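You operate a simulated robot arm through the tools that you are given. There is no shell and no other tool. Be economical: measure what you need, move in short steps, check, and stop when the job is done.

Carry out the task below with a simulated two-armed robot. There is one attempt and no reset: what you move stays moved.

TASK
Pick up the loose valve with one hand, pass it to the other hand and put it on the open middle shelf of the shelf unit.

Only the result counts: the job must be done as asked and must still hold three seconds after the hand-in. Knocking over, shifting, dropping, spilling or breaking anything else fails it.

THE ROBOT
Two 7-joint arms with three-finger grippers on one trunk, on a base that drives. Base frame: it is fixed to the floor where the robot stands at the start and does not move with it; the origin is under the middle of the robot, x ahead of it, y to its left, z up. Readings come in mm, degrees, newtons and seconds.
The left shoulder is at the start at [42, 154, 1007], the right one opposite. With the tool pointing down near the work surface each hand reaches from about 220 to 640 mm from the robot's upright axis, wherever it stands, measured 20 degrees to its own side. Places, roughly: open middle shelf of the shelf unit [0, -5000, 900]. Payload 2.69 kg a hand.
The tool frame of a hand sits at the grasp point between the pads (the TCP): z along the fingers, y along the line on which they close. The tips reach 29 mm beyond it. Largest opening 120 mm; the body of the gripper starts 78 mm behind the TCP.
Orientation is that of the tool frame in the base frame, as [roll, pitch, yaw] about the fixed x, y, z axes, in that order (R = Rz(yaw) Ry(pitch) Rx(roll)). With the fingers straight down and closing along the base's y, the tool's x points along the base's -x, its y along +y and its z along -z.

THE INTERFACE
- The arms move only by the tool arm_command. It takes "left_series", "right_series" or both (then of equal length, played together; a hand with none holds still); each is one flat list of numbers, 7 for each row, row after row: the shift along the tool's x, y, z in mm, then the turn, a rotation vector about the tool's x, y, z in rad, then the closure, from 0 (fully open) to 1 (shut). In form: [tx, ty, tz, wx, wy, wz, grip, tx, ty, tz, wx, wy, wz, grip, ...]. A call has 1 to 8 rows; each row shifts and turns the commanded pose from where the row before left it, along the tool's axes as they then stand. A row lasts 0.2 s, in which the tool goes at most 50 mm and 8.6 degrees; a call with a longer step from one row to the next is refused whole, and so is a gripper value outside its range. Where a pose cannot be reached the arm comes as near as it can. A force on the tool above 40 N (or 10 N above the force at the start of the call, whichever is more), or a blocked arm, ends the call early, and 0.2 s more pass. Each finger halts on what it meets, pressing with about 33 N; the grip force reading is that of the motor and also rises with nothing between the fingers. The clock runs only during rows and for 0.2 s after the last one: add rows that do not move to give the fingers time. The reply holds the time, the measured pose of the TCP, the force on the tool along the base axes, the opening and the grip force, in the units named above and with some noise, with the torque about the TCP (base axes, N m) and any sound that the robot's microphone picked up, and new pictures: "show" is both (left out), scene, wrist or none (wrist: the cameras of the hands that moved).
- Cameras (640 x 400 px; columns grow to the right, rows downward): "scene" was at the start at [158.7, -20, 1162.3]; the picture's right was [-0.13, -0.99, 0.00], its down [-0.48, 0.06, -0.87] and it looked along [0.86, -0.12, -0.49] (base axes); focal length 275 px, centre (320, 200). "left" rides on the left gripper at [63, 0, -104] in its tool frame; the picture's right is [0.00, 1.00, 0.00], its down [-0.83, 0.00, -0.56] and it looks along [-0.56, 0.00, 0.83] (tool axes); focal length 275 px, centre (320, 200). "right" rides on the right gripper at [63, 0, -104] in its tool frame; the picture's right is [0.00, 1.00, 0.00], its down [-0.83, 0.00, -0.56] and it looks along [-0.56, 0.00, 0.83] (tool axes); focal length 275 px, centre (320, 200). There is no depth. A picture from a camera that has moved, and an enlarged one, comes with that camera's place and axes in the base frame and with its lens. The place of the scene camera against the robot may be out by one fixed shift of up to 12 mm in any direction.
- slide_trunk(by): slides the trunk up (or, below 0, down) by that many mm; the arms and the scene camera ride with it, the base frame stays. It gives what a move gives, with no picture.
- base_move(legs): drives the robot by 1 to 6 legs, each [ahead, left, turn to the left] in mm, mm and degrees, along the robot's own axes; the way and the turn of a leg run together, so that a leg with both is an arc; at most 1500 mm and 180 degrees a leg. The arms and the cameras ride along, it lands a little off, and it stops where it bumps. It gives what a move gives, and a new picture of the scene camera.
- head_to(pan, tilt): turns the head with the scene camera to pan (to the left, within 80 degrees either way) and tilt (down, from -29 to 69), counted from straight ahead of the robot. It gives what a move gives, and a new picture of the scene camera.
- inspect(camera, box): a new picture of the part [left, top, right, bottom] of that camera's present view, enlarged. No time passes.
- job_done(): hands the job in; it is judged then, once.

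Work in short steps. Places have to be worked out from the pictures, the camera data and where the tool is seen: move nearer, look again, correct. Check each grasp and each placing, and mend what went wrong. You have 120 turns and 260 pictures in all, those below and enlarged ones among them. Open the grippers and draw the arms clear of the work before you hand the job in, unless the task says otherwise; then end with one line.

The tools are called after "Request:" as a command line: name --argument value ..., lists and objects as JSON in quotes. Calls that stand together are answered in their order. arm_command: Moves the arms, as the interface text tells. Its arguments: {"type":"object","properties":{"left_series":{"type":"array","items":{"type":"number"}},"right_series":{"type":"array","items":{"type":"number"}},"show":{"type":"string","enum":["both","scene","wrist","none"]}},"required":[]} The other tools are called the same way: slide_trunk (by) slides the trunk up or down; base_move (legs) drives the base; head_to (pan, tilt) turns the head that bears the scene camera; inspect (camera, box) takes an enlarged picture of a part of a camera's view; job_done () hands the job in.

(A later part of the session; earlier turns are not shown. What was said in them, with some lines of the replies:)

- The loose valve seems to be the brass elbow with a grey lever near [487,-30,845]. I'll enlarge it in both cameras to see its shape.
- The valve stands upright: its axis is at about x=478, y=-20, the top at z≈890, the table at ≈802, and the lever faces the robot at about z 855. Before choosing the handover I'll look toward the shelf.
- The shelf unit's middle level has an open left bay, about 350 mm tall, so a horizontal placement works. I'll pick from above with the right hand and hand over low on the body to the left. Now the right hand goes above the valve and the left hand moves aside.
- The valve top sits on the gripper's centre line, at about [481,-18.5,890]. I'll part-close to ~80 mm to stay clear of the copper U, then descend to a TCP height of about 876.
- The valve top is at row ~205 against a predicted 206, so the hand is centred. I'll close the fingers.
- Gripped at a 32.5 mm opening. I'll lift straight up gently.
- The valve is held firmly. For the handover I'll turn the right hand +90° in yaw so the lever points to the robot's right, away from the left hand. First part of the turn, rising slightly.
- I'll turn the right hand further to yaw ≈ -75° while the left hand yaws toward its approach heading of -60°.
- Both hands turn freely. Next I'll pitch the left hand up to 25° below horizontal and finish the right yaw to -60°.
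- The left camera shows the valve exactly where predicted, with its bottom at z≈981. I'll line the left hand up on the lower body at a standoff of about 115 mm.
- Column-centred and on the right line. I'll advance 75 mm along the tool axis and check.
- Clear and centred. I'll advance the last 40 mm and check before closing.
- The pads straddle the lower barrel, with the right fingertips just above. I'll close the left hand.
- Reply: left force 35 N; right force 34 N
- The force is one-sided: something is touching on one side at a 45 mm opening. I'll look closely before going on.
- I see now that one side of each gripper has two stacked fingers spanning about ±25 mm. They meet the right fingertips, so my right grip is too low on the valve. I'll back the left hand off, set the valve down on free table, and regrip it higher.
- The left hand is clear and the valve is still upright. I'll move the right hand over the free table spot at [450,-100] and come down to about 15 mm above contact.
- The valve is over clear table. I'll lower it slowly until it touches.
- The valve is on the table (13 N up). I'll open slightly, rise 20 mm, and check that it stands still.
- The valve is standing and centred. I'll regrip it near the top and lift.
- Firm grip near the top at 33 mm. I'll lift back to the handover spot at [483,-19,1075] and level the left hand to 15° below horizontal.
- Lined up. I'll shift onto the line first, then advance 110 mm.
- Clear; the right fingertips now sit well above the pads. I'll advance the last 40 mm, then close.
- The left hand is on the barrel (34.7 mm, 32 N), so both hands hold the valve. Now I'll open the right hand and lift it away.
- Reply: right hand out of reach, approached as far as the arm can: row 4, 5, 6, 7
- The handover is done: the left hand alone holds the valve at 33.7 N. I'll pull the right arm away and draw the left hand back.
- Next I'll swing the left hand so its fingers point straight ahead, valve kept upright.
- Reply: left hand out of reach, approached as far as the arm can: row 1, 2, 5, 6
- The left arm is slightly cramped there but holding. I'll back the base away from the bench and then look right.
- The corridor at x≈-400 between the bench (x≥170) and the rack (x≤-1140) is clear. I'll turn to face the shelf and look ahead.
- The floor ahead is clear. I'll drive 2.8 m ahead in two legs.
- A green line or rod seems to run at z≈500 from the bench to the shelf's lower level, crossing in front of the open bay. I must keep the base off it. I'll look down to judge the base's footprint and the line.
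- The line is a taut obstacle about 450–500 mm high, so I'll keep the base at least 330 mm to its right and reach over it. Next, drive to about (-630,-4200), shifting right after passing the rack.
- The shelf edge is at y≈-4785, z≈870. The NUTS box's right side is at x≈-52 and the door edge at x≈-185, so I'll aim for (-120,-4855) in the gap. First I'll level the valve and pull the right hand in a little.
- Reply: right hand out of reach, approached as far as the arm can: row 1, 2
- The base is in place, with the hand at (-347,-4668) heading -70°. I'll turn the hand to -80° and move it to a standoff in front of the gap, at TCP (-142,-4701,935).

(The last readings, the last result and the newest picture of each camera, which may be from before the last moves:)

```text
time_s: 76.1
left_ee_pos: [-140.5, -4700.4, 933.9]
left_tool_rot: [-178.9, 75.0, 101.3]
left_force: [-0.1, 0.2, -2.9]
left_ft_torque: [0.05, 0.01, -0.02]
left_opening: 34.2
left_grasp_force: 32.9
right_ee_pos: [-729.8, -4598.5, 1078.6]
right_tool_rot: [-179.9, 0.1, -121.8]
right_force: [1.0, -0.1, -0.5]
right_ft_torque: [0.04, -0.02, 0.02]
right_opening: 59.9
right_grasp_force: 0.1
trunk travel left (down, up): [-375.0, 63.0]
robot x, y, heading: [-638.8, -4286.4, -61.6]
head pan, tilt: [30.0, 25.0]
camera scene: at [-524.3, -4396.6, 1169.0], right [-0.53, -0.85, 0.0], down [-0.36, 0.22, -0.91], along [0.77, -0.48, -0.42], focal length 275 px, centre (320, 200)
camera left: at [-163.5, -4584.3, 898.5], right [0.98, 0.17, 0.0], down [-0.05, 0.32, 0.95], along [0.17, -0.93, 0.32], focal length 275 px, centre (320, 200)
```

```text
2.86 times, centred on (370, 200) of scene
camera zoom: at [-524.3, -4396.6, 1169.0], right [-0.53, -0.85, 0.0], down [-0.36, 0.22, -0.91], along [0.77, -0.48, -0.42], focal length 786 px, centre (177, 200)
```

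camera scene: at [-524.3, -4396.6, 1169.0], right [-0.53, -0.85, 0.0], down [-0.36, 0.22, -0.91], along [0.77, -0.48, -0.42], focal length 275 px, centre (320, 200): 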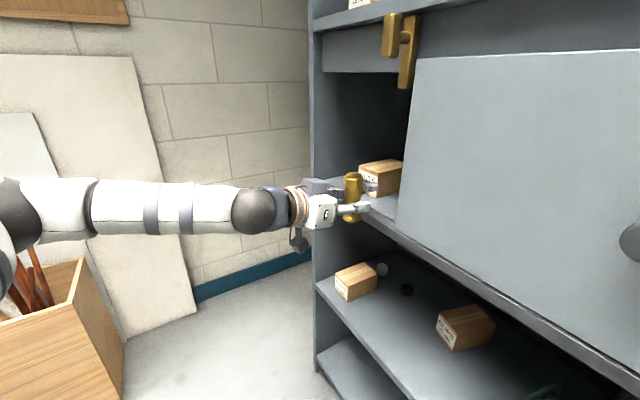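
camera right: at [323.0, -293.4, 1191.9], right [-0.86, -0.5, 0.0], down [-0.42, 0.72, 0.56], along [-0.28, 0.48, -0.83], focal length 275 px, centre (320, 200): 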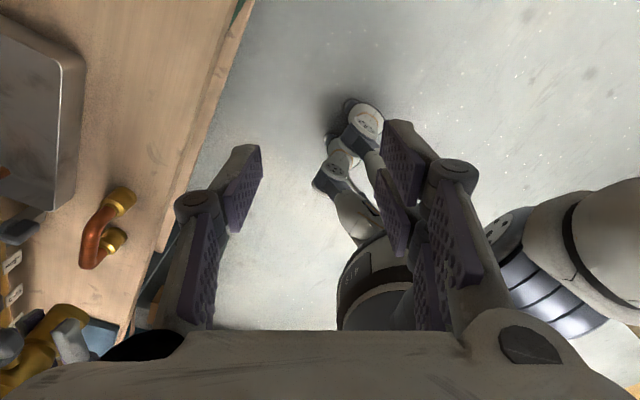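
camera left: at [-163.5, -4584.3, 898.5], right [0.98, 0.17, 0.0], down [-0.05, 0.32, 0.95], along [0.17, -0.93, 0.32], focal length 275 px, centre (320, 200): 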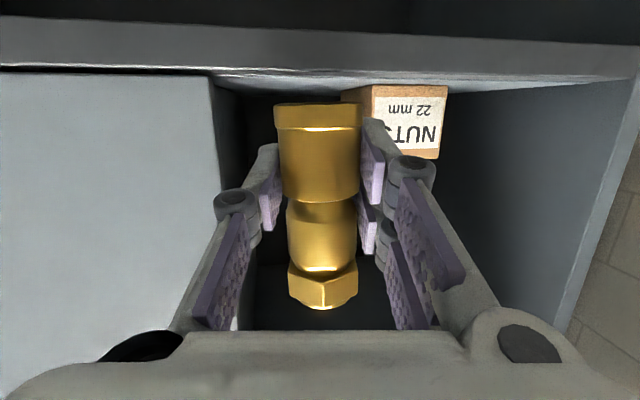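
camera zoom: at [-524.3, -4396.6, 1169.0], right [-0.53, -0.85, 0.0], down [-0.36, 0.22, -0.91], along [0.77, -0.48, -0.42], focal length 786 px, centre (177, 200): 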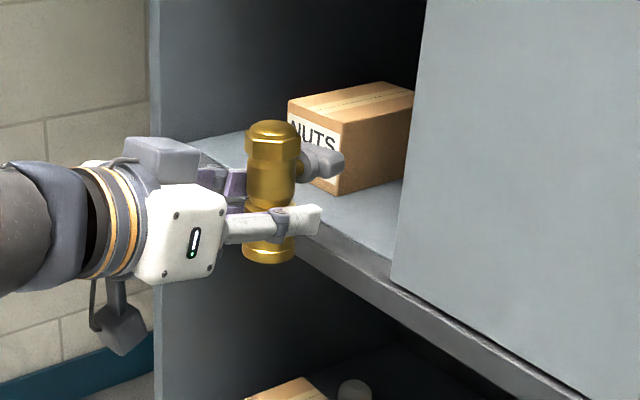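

The gap is clear: door edge x≈-203, box side x≈-60, shelf top z≈875, valve bottom ≈900. I'll advance 100 mm level into the bay.

Request:
arm_command --left_series '[-5.2, -0.7, 19.3, 0, 0, 0, 0.95, -5.2, -0.7, 19.3, 0, 0, 0, 0.95, -5.2, -0.7, 19.3, 0, 0, 0, 0.95, -5.2, -0.7, 19.3, 0, 0, 0, 0.95, -5.2, -0.7, 19.3, 0, 0, 0, 0.95]' --show "both"

```text
time_s: 77.3
left_ee_pos: [-129.3, -4799.2, 934.3]
left_tool_rot: [-178.6, 74.9, 101.5]
left_force: [0.2, -0.5, -2.9]
left_ft_torque: [0.01, 0.01, -0.01]
left_opening: 34.2
left_grasp_force: 33.2
right_ee_pos: [-730.2, -4598.5, 1078.3]
right_tool_rot: [-179.9, 0.2, -121.8]
right_force: [0.2, 0.6, 1.6]
right_ft_torque: [0.01, 0.01, 0.01]
right_opening: 60.0
right_grasp_force: 0.1
trunk travel left (down, up): [-375.0, 63.0]
robot x, y, heading: [-636.3, -4284.1, -61.6]
head pan, tilt: [30.0, 25.0]
camera scene: at [-524.8, -4396.9, 1169.0], right [-0.53, -0.85, 0.0], down [-0.36, 0.22, -0.91], along [0.77, -0.48, -0.42], focal length 275 px, centre (320, 200)
camera left: at [-151.9, -4683.1, 899.0], right [0.98, 0.17, 0.0], down [-0.05, 0.32, 0.95], along [0.17, -0.93, 0.32], focal length 275 px, centre (320, 200)
```

scene: 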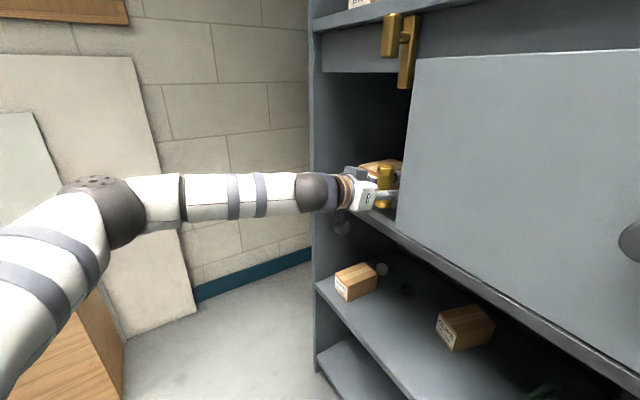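
left: 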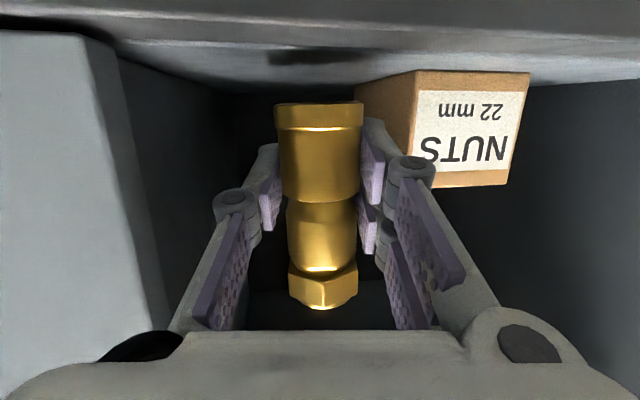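

There's plenty of room on both sides. I'll go 42 mm further in, then lower slightly.

Request:
arm_command --left_series '[-3.6, 0, 13.5, 0, 0, 0, 0.95, -3.6, 0, 13.5, 0, 0, 0, 0.95, -3.6, 0, 13.5, 0, 0, 0, 0.95, 7.7, 0, 2.1, 0, 0, 0, 0.95, 4.8, 0, 1.3, 0, 0, 0, 0.95]' --show "both"

Request:
inspect --camera "left" --box '[200, 0, 460, 160]'

```text
time_s: 78.5
left_ee_pos: [-121.9, -4839.5, 921.3]
left_tool_rot: [-178.6, 75.0, 101.4]
left_force: [0.6, -0.2, -2.0]
left_ft_torque: [0.02, 0.01, -0.01]
left_opening: 34.2
left_grasp_force: 32.7
right_ee_pos: [-729.1, -4598.9, 1077.8]
right_tool_rot: [-179.8, 0.1, -121.9]
right_force: [-0.2, 0.9, 0.1]
right_ft_torque: [-0.01, 0.01, 0.03]
right_opening: 59.6
right_grasp_force: 0.0
trunk travel left (down, up): [-375.0, 63.0]
robot x, y, heading: [-637.3, -4283.7, -61.7]
head pan, tilt: [30.0, 25.0]
camera scene: at [-524.8, -4396.7, 1169.0], right [-0.53, -0.85, 0.0], down [-0.36, 0.22, -0.91], along [0.77, -0.48, -0.42], focal length 275 px, centre (320, 200)
camera left: at [-144.5, -4724.7, 886.7], right [0.98, 0.17, 0.0], down [-0.05, 0.32, 0.95], along [0.17, -0.93, 0.32], focal length 275 px, centre (320, 200)
```

scene: 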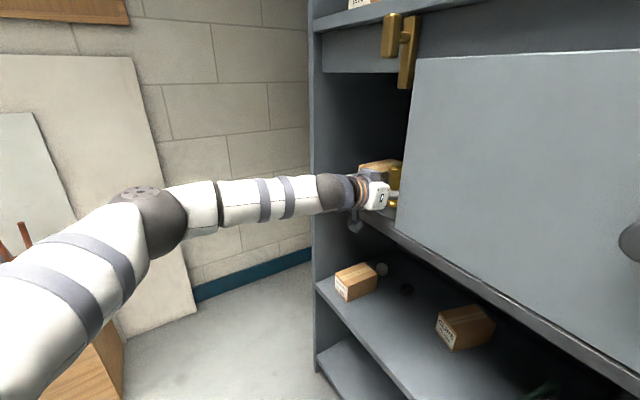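
left: 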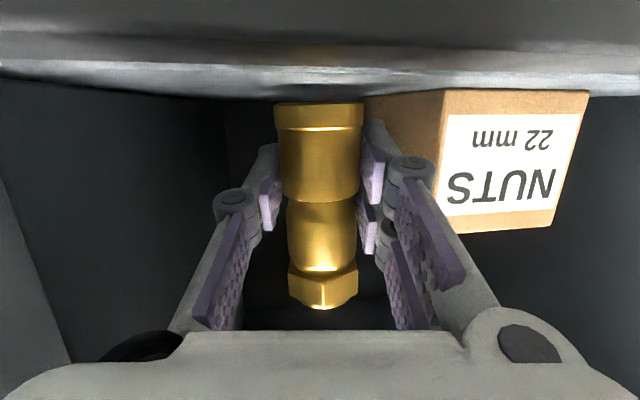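

```text
2.46 times, centred on (330, 80) of left
camera zoom: at [-144.5, -4724.7, 886.7], right [0.98, 0.17, 0.0], down [-0.05, 0.32, 0.95], along [0.17, -0.93, 0.32], focal length 678 px, centre (295, 495)
```

zoom: 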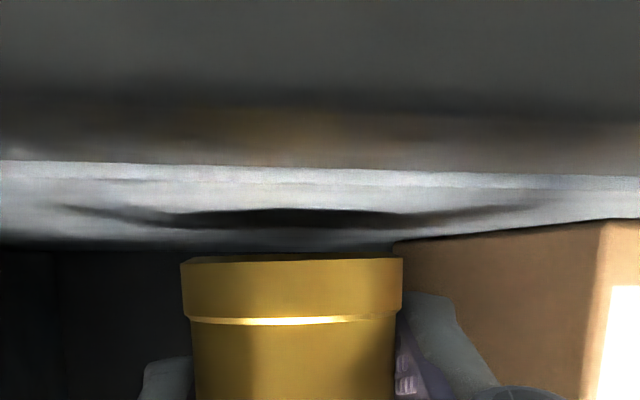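

The valve's bottom is about 10 mm above the shelf. I'll lower it in small steps until contact.

Request:
arm_command --left_series '[2.4, 0, 0.65, 0, 0, 0, 0.95, 2.4, 0, 0.65, 0, 0, 0, 0.95, 1.45, 0, 0.4, 0, 0, 0, 0.95, 0, 0, 0, 0, 0, 0, 0.95]' --show "wrist"

```text
time_s: 79.5
left_ee_pos: [-123.6, -4839.7, 916.4]
left_tool_rot: [-178.7, 75.0, 101.4]
left_force: [1.1, -1.1, 2.2]
left_ft_torque: [-0.06, -0.14, -0.01]
left_opening: 34.3
left_grasp_force: 32.7
right_ee_pos: [-729.9, -4598.4, 1079.1]
right_tool_rot: [-179.7, 0.1, -121.8]
right_force: [-0.7, -0.4, -0.3]
right_ft_torque: [-0.03, -0.01, 0.0]
right_opening: 60.3
right_grasp_force: 0.1
trunk travel left (down, up): [-375.0, 63.0]
robot x, y, heading: [-639.2, -4284.3, -61.6]
head pan, tilt: [30.0, 25.0]
camera left: at [-145.1, -4724.5, 881.1], right [0.98, 0.17, 0.0], down [-0.05, 0.32, 0.95], along [0.17, -0.93, 0.32], focal length 275 px, centre (320, 200)
```

left: 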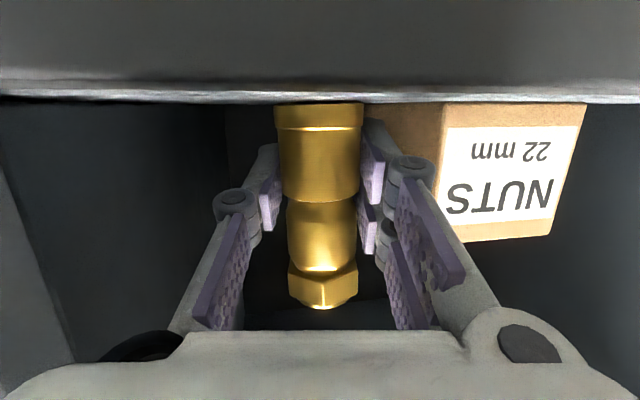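

First contact: force rose from -2.5 to +2 N. I'll press 1 mm more to seat it.

Request:
arm_command --left_series '[0.7, 0, 0.2, 0, 0, 0, 0.95, 0.5, 0, 0.1, 0, 0, 0, 0.95, 0, 0, 0, 0, 0, 0, 0.95]' --show "none"

Request:
inspect --camera "left" --box '[220, 60, 460, 210]'

```text
time_s: 80.3
left_ee_pos: [-122.2, -4840.2, 916.2]
left_tool_rot: [-178.8, 75.1, 101.2]
left_force: [1.1, -3.5, 10.9]
left_ft_torque: [-0.29, -0.29, -0.06]
left_opening: 34.2
left_grasp_force: 33.4
right_ee_pos: [-730.3, -4597.9, 1079.5]
right_tool_rot: [-179.8, 0.1, -121.8]
right_force: [0.1, -0.2, 0.0]
right_ft_torque: [0.03, -0.02, -0.02]
right_opening: 60.0
right_grasp_force: 0.1
trunk travel left (down, up): [-375.0, 63.0]
robot x, y, heading: [-635.4, -4286.4, -61.8]
head pan, tilt: [30.0, 25.0]
```

```text
2.67 times, centred on (340, 135) of left
camera zoom: at [-145.1, -4724.4, 880.8], right [0.98, 0.17, 0.0], down [-0.06, 0.32, 0.95], along [0.16, -0.93, 0.32], focal length 734 px, centre (267, 373)
```

zoom: 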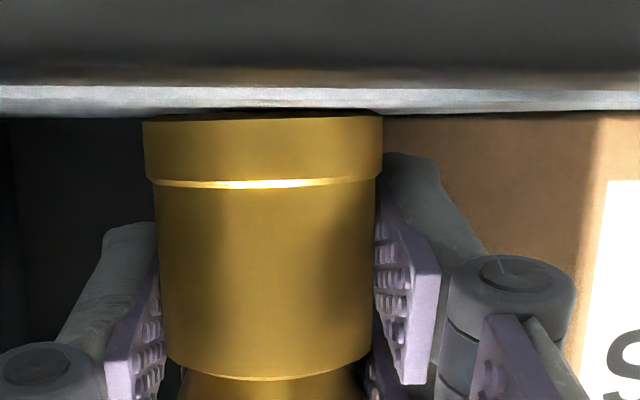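

The valve is seated with about 11 N of contact. I'll ease the pressure a little and open the left hand slowly.

Request:
arm_command --left_series '[-0.5, 0, -0.1, 0, 0, 0, 0.74, 0, 0, 0, 0, 0, 0, 0.7, 0, 0, 0, 0, 0, 0, 0.64, 0, 0, 0, 0, 0, 0, 0.58, 0, 0, 0, 0, 0, 0, 0.58]' --show "both"

Request:
inspect --camera "left" --box '[220, 60, 460, 210]'

```text
time_s: 81.5
left_ee_pos: [-121.7, -4839.0, 914.2]
left_tool_rot: [-178.6, 74.9, 101.5]
left_force: [-0.9, 0.0, -0.2]
left_ft_torque: [0.04, -0.03, 0.0]
left_opening: 50.5
left_grasp_force: 0.0
right_ee_pos: [-731.0, -4599.3, 1078.0]
right_tool_rot: [-179.9, 0.2, -121.8]
right_force: [-0.2, 0.1, -0.5]
right_ft_torque: [0.0, -0.03, 0.01]
right_opening: 60.2
right_grasp_force: 0.1
trunk travel left (down, up): [-375.0, 63.0]
robot x, y, heading: [-637.1, -4282.9, -61.9]
head pan, tilt: [30.0, 25.0]
camera scene: at [-524.9, -4396.4, 1169.1], right [-0.53, -0.85, 0.0], down [-0.36, 0.22, -0.91], along [0.77, -0.48, -0.42], focal length 275 px, centre (320, 200)
camera left: at [-144.5, -4724.2, 879.5], right [0.98, 0.17, 0.0], down [-0.05, 0.32, 0.95], along [0.17, -0.93, 0.32], focal length 275 px, centre (320, 200)
```

scene: 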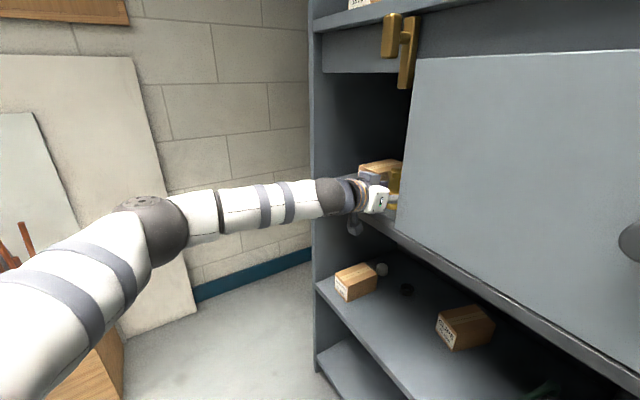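
left: 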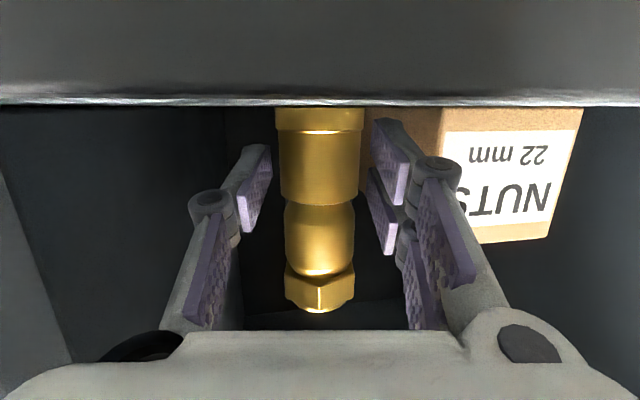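

```text
2.67 times, centred on (340, 135) of left
camera zoom: at [-144.5, -4724.2, 879.5], right [0.98, 0.17, 0.0], down [-0.05, 0.32, 0.95], along [0.17, -0.93, 0.32], focal length 734 px, centre (267, 373)
```

zoom: 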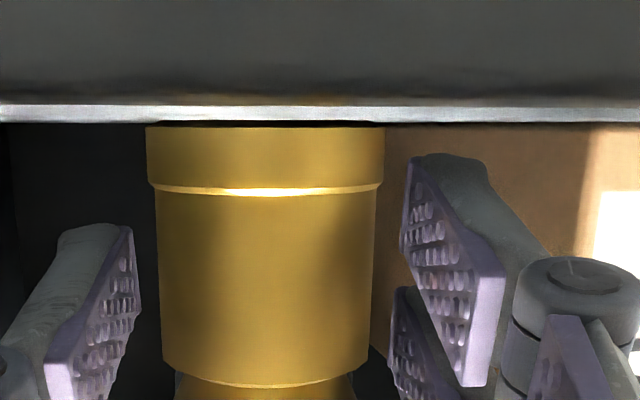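

The valve stands on its own. I'll raise the hand 2 mm and withdraw straight back.

Request:
arm_command --left_series '[-2, 0, -0.5, 0, 0, 0, 0.55, 2.6, 0, -9.7, 0, 0, 0, 0.55, 3.9, 0, -14.5, 0, 0, 0, 0.55, 5.2, 0, -19.3, 0, 0, 0, 0.55, 5.2, 0, -19.3, 0, 0, 0, 0.55, 7.8, 0, -29, 0, 0, 0, 0.55, 7.8, 0, -29, 0, 0, 0, 0.55, 7.8, 0, -29, 0, 0, 0, 0.5]' --show "both"

```text
time_s: 83.3
left_ee_pos: [-149.3, -4687.0, 917.0]
left_tool_rot: [-178.7, 75.0, 101.4]
left_force: [-0.1, -0.7, -0.3]
left_ft_torque: [0.02, -0.03, -0.02]
left_opening: 60.0
left_grasp_force: 0.0
right_ee_pos: [-729.6, -4598.1, 1079.0]
right_tool_rot: [-179.8, 0.0, -121.8]
right_force: [0.6, 0.1, -0.4]
right_ft_torque: [0.04, -0.03, -0.02]
right_opening: 60.0
right_grasp_force: 0.0
trunk travel left (down, up): [-375.0, 63.0]
robot x, y, heading: [-641.6, -4281.1, -61.8]
head pan, tilt: [30.0, 25.0]
camera scene: at [-525.0, -4396.0, 1169.1], right [-0.53, -0.85, 0.0], down [-0.36, 0.22, -0.91], along [0.77, -0.48, -0.42], focal length 275 px, centre (320, 200)
camera left: at [-170.6, -4571.8, 883.2], right [0.98, 0.17, 0.0], down [-0.06, 0.32, 0.95], along [0.17, -0.93, 0.32], focal length 275 px, centre (320, 200)
```

scene: 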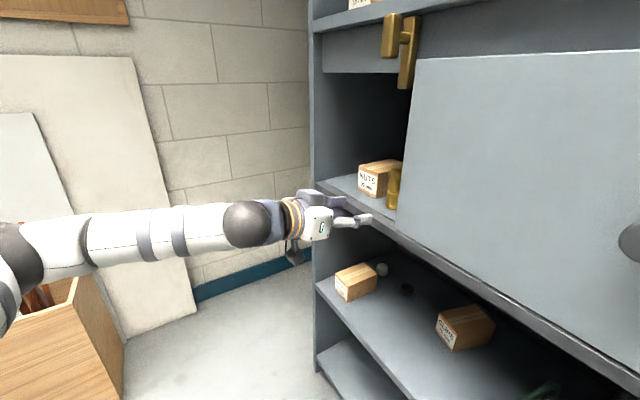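
left: 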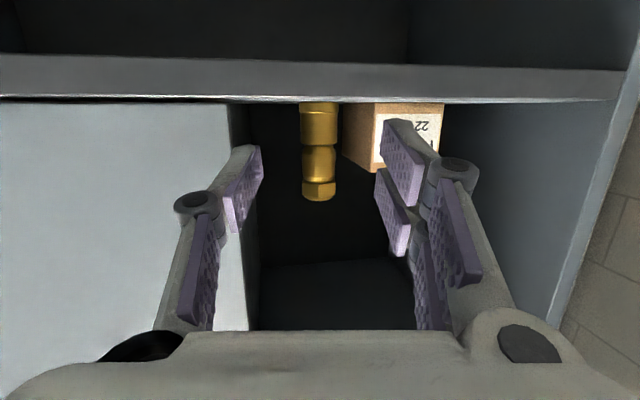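

The valve stands upright on the middle shelf beside the untouched box. I'll draw the arm further back and open both hands.

Request:
arm_command --left_series '[3, 0, -35, 0, 0, 0, 0.3, 0, 0, -35, 0, 0, 0, 0, 0, 0, -35, 0, 0, 0, 0, 0, 0, -30, 0, 0, 0, 0]' --right_series '[0, 0, 0, 0, 0, 0, 0.3, 0, 0, 0, 0, 0, 0, 0, 0, 0, 0, 0, 0, 0, 0, 0, 0, 0, 0, 0, 0, 0]' --show "scene"

Request:
inspect --camera "scene" --box '[320, 130, 480, 250]'

```text
time_s: 84.3
left_ee_pos: [-172.2, -4558.1, 949.9]
left_tool_rot: [-178.5, 74.9, 101.5]
left_force: [0.1, 0.2, -0.7]
left_ft_torque: [0.02, 0.01, -0.02]
left_opening: 120.0
left_grasp_force: 0.0
right_ee_pos: [-729.7, -4598.9, 1078.7]
right_tool_rot: [-179.8, 0.0, -121.8]
right_force: [0.7, 0.2, -0.9]
right_ft_torque: [0.0, 0.02, -0.02]
right_opening: 119.9
right_grasp_force: 0.1
trunk travel left (down, up): [-375.0, 63.0]
robot x, y, heading: [-638.9, -4284.5, -61.6]
head pan, tilt: [30.0, 25.0]
camera scene: at [-525.1, -4396.1, 1169.1], right [-0.53, -0.85, 0.0], down [-0.36, 0.22, -0.91], along [0.77, -0.48, -0.42], focal length 275 px, centre (320, 200)
```

scene: 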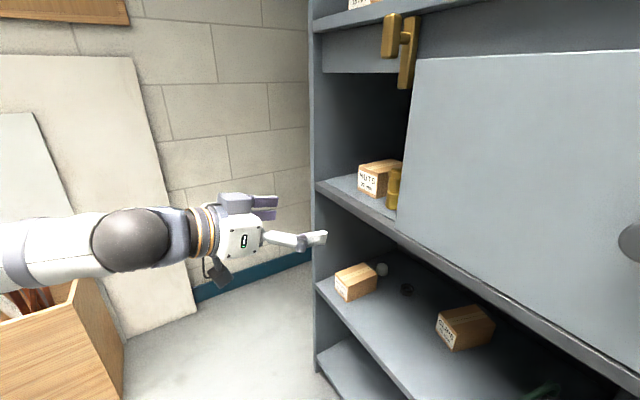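

```text
3.33 times, centred on (400, 190) of scene
camera zoom: at [-525.1, -4396.1, 1169.1], right [-0.53, -0.85, 0.0], down [-0.36, 0.22, -0.91], along [0.77, -0.48, -0.42], focal length 917 px, centre (53, 233)
```

zoom: 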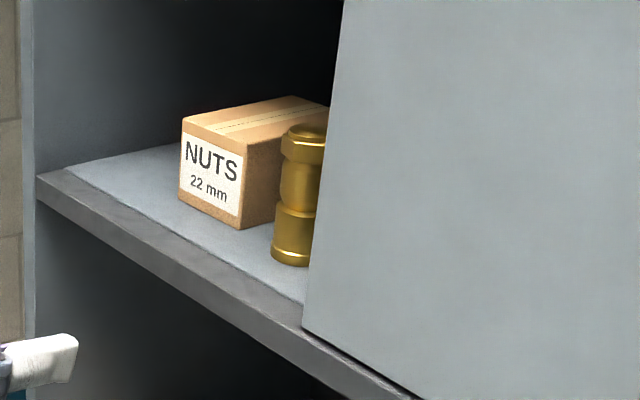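

The valve stands upright on the open middle shelf. Both grippers are open and the arms are clear, so I'm handing in.

Request:
job_done

```text
The job is handed in.
```

The right hand picked up the valve and passed it to the left, which stood it upright on the open middle shelf beside the NUTS box; the last picture before hand-in showed nothing else there disturbed.
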